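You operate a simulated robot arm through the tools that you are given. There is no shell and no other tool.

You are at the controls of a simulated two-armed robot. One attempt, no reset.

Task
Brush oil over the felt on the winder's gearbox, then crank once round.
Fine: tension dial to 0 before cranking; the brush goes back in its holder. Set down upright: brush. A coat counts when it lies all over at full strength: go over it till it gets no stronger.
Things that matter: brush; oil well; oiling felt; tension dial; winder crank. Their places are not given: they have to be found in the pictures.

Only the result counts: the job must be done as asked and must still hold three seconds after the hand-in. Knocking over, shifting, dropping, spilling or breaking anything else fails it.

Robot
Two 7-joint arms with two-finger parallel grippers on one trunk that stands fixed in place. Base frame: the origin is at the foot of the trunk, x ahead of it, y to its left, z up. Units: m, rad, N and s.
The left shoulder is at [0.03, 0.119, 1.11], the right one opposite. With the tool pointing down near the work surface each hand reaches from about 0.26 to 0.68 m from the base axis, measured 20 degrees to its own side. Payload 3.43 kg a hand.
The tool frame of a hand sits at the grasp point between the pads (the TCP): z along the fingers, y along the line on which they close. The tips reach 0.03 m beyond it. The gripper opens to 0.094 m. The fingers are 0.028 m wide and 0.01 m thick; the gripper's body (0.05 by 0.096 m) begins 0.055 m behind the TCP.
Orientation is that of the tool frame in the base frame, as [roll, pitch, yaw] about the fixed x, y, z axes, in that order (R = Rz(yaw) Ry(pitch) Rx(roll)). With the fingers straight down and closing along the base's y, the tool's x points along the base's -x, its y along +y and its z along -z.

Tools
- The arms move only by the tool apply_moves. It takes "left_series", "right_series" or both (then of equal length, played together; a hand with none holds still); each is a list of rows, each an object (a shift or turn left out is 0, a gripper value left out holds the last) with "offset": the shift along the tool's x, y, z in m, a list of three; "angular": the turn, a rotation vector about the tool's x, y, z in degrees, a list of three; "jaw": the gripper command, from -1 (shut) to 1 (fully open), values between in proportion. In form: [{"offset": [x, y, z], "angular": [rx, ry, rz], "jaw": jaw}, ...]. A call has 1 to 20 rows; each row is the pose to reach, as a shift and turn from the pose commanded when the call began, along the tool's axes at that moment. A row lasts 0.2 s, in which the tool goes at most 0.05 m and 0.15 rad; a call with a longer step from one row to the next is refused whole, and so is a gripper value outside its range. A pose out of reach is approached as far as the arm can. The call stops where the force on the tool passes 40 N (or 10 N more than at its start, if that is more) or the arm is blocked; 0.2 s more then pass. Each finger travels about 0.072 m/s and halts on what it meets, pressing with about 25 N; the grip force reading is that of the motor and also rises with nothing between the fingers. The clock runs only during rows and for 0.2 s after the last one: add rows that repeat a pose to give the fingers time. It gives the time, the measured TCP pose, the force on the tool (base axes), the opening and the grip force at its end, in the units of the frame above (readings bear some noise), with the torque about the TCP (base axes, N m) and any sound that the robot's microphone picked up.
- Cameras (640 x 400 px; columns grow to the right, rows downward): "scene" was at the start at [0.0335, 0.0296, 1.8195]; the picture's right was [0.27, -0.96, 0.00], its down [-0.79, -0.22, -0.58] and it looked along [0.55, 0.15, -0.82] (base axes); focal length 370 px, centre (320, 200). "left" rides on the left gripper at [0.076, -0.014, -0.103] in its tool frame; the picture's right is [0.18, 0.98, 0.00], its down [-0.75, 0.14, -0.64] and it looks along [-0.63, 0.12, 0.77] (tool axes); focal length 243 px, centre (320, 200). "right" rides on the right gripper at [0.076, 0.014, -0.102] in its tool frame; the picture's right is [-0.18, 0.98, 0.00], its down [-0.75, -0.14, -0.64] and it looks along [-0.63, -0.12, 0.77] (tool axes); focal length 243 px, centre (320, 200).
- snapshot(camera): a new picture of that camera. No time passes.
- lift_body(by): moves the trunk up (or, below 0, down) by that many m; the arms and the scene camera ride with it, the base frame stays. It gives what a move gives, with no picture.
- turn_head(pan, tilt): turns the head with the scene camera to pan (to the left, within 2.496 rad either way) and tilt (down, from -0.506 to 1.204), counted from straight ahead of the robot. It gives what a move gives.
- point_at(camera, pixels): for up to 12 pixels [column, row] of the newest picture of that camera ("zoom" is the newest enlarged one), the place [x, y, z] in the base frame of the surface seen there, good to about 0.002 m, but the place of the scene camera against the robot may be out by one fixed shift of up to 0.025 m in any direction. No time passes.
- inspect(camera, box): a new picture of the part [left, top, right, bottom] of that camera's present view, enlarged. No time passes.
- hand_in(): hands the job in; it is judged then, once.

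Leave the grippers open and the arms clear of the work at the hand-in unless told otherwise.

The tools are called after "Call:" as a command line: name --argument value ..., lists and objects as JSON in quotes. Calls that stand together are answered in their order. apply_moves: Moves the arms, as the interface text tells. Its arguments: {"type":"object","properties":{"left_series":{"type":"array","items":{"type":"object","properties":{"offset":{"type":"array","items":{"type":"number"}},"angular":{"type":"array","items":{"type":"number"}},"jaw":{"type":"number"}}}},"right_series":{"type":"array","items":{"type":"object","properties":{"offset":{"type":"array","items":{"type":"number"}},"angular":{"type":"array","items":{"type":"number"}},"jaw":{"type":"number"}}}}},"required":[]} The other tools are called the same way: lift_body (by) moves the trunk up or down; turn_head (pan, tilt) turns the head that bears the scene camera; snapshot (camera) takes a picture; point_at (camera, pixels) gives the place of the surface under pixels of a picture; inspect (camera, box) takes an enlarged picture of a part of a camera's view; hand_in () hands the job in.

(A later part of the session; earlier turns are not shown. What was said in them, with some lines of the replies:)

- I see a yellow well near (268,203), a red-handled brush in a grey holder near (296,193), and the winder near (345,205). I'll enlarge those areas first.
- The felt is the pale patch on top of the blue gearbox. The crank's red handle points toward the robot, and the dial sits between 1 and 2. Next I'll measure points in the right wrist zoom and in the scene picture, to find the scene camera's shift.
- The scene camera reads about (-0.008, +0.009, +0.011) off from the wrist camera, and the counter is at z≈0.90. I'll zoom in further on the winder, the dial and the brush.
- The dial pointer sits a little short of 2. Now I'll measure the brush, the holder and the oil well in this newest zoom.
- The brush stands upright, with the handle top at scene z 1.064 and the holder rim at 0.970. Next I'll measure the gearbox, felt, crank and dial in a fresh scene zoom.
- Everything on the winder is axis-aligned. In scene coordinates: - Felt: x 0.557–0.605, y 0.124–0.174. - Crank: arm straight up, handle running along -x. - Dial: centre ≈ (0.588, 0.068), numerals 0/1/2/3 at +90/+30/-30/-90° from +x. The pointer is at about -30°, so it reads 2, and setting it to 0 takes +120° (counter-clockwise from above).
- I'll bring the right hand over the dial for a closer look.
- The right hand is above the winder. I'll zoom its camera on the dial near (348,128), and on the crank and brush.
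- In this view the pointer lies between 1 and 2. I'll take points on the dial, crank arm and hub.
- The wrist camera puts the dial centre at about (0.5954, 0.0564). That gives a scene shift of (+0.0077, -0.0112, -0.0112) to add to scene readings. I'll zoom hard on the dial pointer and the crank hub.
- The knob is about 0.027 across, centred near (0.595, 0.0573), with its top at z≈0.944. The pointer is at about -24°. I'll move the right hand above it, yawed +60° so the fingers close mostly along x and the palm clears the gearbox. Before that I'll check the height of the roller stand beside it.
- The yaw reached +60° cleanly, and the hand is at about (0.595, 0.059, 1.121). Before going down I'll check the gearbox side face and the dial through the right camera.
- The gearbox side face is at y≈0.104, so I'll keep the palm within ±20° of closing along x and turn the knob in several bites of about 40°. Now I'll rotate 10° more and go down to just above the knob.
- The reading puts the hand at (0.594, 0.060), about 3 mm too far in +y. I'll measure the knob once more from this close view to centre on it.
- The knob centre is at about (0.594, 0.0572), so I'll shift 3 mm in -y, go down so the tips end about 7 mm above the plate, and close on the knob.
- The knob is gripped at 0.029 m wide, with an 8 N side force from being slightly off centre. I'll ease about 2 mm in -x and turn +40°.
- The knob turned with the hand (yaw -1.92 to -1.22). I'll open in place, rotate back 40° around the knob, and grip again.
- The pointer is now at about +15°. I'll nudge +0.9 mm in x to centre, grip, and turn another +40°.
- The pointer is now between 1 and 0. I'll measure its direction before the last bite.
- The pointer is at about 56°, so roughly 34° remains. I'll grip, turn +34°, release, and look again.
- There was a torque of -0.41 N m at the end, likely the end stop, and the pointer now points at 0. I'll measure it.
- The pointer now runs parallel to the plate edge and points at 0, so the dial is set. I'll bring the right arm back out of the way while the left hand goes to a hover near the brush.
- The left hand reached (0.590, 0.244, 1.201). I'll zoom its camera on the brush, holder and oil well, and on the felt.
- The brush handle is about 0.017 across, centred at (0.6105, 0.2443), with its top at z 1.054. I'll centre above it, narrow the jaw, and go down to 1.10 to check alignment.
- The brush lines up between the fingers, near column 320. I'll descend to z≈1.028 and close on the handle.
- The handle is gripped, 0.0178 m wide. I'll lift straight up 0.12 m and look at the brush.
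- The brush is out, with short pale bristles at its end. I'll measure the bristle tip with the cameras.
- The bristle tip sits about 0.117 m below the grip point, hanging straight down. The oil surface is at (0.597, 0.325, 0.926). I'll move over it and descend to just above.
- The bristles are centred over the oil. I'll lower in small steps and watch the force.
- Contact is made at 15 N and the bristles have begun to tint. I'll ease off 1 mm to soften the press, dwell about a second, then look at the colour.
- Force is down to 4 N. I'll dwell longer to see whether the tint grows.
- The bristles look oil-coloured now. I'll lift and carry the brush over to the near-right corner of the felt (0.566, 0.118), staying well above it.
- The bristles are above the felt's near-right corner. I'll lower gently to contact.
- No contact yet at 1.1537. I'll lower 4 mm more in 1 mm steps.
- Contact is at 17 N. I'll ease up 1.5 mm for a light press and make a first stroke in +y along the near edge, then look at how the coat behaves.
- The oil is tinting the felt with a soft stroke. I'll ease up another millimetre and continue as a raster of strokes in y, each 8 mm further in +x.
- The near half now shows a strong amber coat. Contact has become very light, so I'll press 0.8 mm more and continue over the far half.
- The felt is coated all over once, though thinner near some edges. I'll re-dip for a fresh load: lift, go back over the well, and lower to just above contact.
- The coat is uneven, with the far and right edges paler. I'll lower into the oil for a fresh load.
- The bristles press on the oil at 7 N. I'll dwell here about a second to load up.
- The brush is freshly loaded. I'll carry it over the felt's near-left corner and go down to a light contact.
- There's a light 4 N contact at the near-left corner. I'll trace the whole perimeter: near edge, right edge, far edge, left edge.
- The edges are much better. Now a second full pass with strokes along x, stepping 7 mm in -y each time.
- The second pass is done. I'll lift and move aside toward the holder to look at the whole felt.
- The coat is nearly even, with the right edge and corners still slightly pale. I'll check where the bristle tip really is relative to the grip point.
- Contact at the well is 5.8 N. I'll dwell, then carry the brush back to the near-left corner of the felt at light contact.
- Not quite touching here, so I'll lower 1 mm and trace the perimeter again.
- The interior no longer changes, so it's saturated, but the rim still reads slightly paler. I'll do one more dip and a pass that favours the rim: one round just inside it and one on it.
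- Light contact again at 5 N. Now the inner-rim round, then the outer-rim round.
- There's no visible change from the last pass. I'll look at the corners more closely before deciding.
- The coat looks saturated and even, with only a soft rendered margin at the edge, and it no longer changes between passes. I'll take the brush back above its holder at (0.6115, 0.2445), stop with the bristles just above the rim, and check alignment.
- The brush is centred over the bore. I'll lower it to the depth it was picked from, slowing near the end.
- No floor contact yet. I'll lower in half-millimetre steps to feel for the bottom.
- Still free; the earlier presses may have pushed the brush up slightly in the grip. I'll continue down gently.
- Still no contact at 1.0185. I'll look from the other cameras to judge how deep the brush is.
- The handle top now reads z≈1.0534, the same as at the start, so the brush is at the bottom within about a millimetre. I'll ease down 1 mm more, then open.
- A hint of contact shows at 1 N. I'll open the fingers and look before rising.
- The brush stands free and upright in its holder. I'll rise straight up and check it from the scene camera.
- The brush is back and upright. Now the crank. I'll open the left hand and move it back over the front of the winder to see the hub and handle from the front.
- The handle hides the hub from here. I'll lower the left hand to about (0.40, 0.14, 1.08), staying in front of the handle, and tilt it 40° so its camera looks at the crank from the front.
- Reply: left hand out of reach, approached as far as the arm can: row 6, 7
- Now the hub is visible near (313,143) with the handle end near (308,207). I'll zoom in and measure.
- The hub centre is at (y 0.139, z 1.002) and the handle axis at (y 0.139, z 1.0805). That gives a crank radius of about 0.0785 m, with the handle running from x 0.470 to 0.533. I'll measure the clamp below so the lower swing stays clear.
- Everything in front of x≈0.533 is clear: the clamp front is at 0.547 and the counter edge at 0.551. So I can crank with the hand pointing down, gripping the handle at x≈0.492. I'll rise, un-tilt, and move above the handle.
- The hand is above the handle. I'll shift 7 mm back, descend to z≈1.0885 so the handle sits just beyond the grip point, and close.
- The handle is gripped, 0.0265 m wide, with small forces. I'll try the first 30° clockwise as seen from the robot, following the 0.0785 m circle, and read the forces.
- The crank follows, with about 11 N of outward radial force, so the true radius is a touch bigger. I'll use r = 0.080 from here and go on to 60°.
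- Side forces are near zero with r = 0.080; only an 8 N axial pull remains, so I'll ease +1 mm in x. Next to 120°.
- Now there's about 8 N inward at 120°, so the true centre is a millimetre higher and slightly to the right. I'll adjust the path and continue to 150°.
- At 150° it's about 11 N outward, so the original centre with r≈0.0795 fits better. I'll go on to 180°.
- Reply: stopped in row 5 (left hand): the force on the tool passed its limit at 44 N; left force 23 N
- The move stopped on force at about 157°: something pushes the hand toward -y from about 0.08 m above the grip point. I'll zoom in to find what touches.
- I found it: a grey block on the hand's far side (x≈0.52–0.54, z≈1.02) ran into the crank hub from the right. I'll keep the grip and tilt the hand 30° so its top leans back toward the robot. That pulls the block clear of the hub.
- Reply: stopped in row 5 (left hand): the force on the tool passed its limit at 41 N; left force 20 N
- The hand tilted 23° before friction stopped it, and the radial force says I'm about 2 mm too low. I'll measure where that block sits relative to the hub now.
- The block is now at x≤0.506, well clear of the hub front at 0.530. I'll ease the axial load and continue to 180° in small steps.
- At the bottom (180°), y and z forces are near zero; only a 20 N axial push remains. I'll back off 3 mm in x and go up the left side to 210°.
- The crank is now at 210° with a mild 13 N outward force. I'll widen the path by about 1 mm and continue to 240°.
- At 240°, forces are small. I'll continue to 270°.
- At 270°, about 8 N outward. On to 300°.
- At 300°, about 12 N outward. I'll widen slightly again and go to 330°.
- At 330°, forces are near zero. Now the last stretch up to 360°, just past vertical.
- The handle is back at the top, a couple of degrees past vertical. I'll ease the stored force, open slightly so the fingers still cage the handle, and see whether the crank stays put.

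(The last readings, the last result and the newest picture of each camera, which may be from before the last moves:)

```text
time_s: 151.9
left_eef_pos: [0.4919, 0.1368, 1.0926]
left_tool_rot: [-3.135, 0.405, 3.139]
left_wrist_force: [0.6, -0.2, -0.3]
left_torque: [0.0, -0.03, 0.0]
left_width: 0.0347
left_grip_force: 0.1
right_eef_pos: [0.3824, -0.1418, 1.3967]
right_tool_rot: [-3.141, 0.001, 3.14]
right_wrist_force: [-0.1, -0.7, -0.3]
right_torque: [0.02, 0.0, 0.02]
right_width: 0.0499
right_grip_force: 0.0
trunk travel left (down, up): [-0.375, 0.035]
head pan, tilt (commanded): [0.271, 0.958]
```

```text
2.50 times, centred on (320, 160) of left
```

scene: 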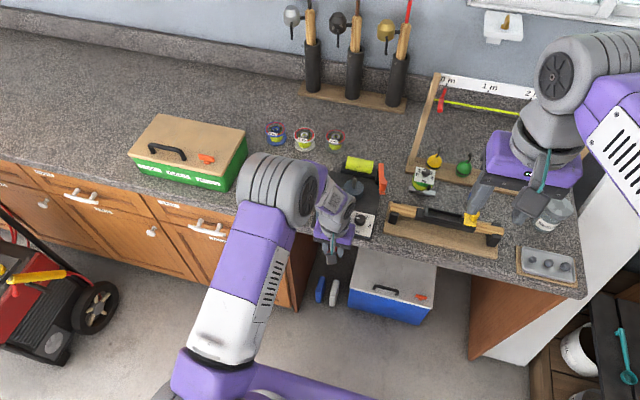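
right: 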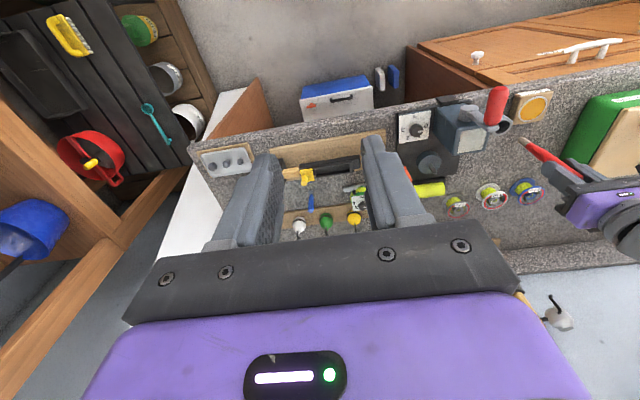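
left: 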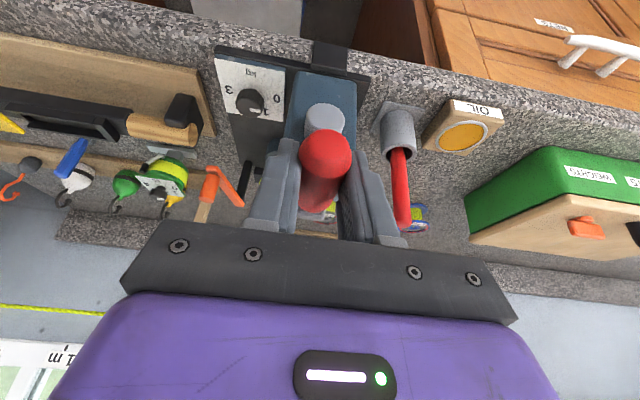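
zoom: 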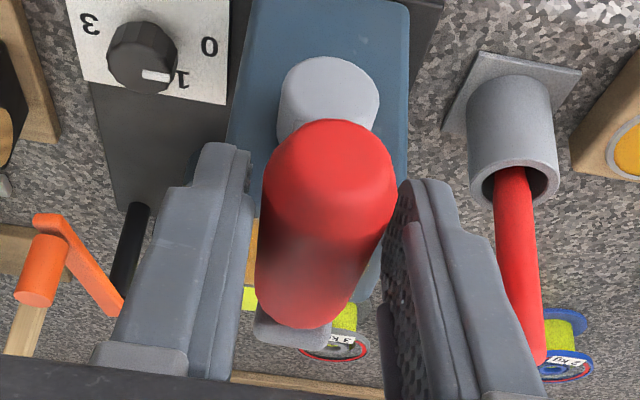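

The handle stays centred between the opened fingers, so friction holds it. I'll measure its position and the hub's to confirm the angle.

Call:
point_at --camera "zoom" --pixels '[[268, 195], [392, 195], [330, 130], [330, 165], [330, 85], [284, 90], [376, 95], [330, 180], [262, 320], [325, 335], [295, 340], [150, 75]]'

Call:
apply_moves --left_series '[{"jaw": 0.0}, {"jaw": 0.0}, {"jaw": 0.0}]'

```text
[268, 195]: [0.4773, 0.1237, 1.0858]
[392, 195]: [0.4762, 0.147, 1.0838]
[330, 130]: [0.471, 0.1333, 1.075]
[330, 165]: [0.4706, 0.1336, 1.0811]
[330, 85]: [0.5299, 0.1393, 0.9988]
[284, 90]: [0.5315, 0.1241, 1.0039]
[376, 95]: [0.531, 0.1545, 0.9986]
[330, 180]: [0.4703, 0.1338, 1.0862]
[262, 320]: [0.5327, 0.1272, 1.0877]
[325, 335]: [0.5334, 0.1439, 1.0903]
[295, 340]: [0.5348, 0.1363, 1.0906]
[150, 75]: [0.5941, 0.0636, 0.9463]
```

```text
time_s: 152.7
left_eef_pos: [0.4912, 0.1361, 1.0923]
left_tool_rot: [-3.135, 0.405, 3.138]
left_wrist_force: [-0.2, 1.2, 0.6]
left_torque: [0.0, -0.02, -0.01]
left_width: 0.0473
left_grip_force: 0.0
right_eef_pos: [0.3799, -0.1413, 1.3956]
right_tool_rot: [3.141, -0.001, 3.14]
right_wrist_force: [-0.3, 0.4, 0.4]
right_torque: [0.01, 0.01, 0.0]
right_width: 0.0499
right_grip_force: 0.1
trunk travel left (down, up): [-0.375, 0.035]
head pan, tilt (commanded): [0.271, 0.958]
```

The crank has turned about 363° and is resting just past vertical. I'll withdraw the hand along its own axis, up and back, keeping the fingers clear.

Call:
apply_moves --left_series '[{"offset": [0, 0, -0.015]}, {"offset": [0, 0, -0.035]}, {"offset": [0, 0, -0.06]}, {"offset": [0, 0, -0.09]}, {"offset": [0, 0, -0.13]}, {"offset": [0, 0, -0.17]}]'

Call:
snapshot --camera "left"

Call:
inspect --camera "scene" --box '[260, 140, 400, 240]'

```text
time_s: 154.1
left_eef_pos: [0.4223, 0.1391, 1.2491]
left_tool_rot: [-3.135, 0.404, 3.138]
left_wrist_force: [-0.5, -0.8, -0.7]
left_torque: [-0.04, -0.01, -0.03]
left_width: 0.0472
left_grip_force: 0.1
right_eef_pos: [0.3798, -0.1393, 1.3957]
right_tool_rot: [-3.141, 0.002, 3.141]
right_wrist_force: [0.7, 0.1, 0.9]
right_torque: [0.01, -0.05, 0.02]
right_width: 0.0499
right_grip_force: 0.1
trunk travel left (down, up): [-0.375, 0.035]
head pan, tilt (commanded): [0.271, 0.958]
```

```text
taken
```

left: 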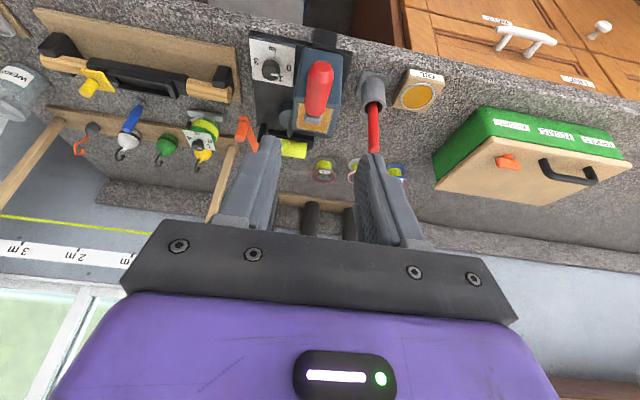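

```text
4.00 times, centred on (330, 190) of scene
```

zoom: 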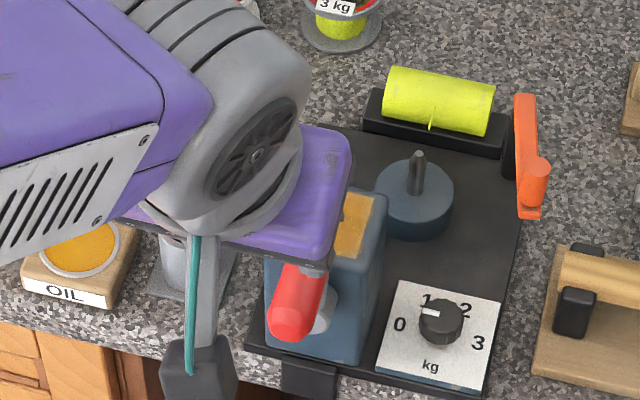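

The hand is clear. I'll park the left arm back near its start pose and open both grippers fully.

Call:
apply_moves --left_series '[{"offset": [0.0043, 0.0221, -0.0298], "angular": [0, 3.3, 0], "jaw": 1}, {"offset": [0.0085, 0.0443, -0.0597], "angular": [0, 6.6, 0], "jaw": 1}, {"offset": [0.0128, 0.0664, -0.0895], "angular": [0, 9.9, 0], "jaw": 1}, {"offset": [0.017, 0.0886, -0.1193], "angular": [0, 13.3, 0], "jaw": 1}, {"offset": [0.0213, 0.1107, -0.1491], "angular": [0, 16.6, 0], "jaw": 1}, {"offset": [0.0255, 0.1329, -0.179], "angular": [0, 19.9, 0], "jaw": 1}, {"offset": [0.0298, 0.155, -0.2088], "angular": [0, 23.2, 0], "jaw": 1}, {"offset": [0.0298, 0.155, -0.2088], "angular": [0, 23.2, 0], "jaw": 1}]' --right_series '[{"jaw": 1}, {"jaw": 1}, {"jaw": 1}, {"jaw": 1}, {"jaw": 1}, {"jaw": 1}, {"jaw": 1}, {"jaw": 1}]'

Call:
snapshot --camera "scene"

Call:
inspect --camera "scene" --box '[240, 140, 400, 240]'

Call:
inspect --camera "scene" --box '[306, 170, 370, 220]'

```text
time_s: 155.9
left_eef_pos: [0.3145, 0.2947, 1.4293]
left_tool_rot: [-3.135, -0.002, 3.133]
left_wrist_force: [0.4, -0.1, 0.1]
left_torque: [-0.02, -0.04, 0.0]
left_width: 0.094
left_grip_force: 0.1
right_eef_pos: [0.3822, -0.1422, 1.3945]
right_tool_rot: [-3.14, 0.001, 3.141]
right_wrist_force: [-0.2, 0.6, -0.3]
right_torque: [0.03, 0.02, 0.04]
right_width: 0.094
right_grip_force: 0.0
trunk travel left (down, up): [-0.375, 0.035]
head pan, tilt (commanded): [0.271, 0.958]
```

```text
taken
```

scene: 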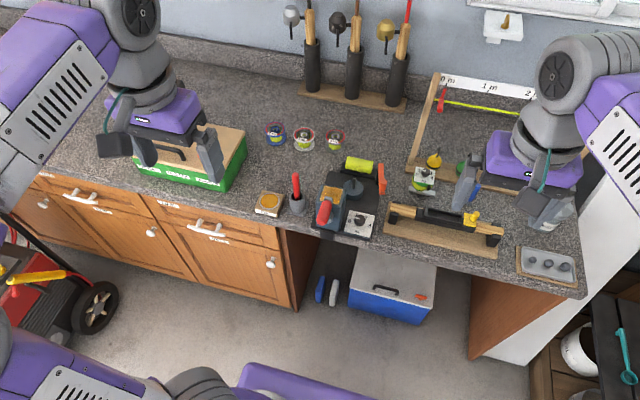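

```text
4.00 times, centred on (320, 190) of scene
```

zoom: 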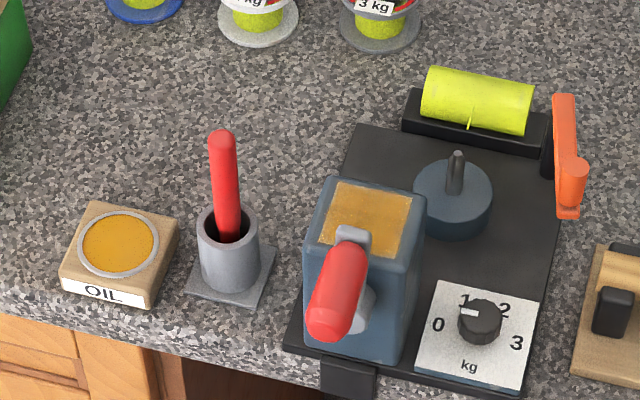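

```text
8.00 times, centred on (338, 195) of scene
```

zoom: 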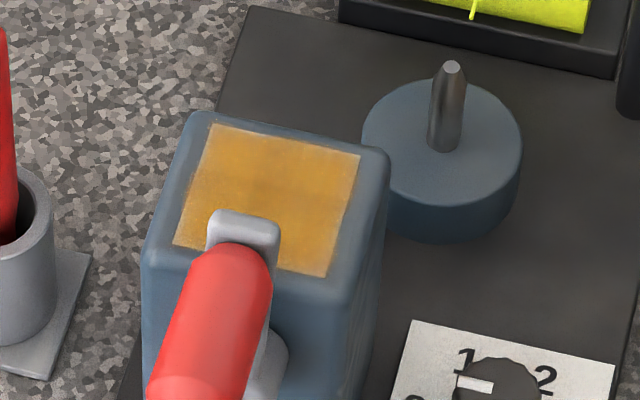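

Everything looks in place: brush upright in its holder, felt amber all over, dial at 0, crank back at the top. I'll check the brush height and the dial once more.

Call:
inspect --camera "scene" --box '[250, 170, 330, 220]'

Call:
point_at --camera "zoom" --pixels '[[362, 32], [366, 110], [376, 215], [318, 205], [433, 205], [155, 245], [106, 163], [275, 210], [470, 255], [430, 372], [295, 345]]'

Call:
inspect --camera "scene" --box '[346, 205, 378, 225]'

```text
8.00 times, centred on (290, 195) of scene
```

zoom: 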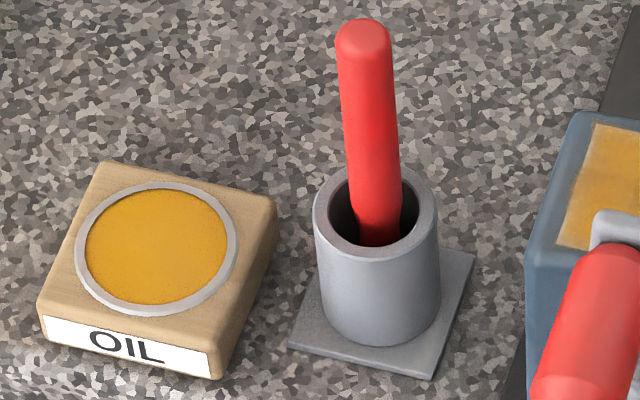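

```text
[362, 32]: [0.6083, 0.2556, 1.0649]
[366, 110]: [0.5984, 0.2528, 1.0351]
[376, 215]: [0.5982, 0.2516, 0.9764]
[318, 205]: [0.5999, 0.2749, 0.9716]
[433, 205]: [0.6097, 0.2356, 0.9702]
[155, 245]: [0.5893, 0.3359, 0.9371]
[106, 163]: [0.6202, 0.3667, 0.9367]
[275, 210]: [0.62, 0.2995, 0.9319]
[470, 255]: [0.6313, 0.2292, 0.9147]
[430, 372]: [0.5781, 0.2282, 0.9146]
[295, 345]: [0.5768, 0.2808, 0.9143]
```

```text
16.00 times, centred on (362, 215) of scene
```

zoom: 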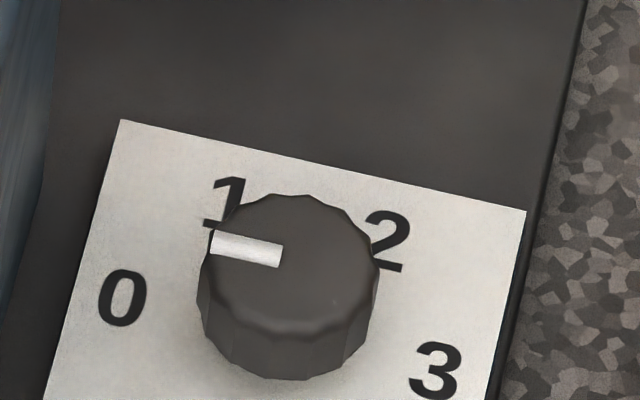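

The brush stands upright at its original height (1.065 against 1.064 in scene coordinates). The oil well and holder haven't moved, the dial points to 0, the felt is fully coated, and the crank has made one full turn. Both grippers are open and clear, so I'm handing in.

Call:
hand_in

```text
The job is handed in.
```

I've handed the job in. As far as I could see and measure, everything you asked for is done:

- **Felt:** I oiled it from four brush loads until more passes no longer changed the colour. A faint pale line stayed along the very edge. I took it for how the picture is drawn, but I couldn't confirm that.
- **Tension dial:** I turned it from about 2 to 0 before cranking. The pointer is in line with 0, and it seemed to reach its end stop.
- **Brush:** It is back upright in its holder, at the height I found it.
- **Crank:** I turned it once round, about 363°, clockwise as seen from the robot. It now rests just past the top. You gave no direction, so clockwise was my choice.

While cranking, the left hand bumped the crank hub and the arm stopped on its force limit. When I tilted the hand to clear the hub, it stopped on force once more. After that the rest of the turn went without a stop, and the winder did not look shifted afterwards.

The oil well and brush holder are where they were. Both grippers are open and both arms are clear of the work.
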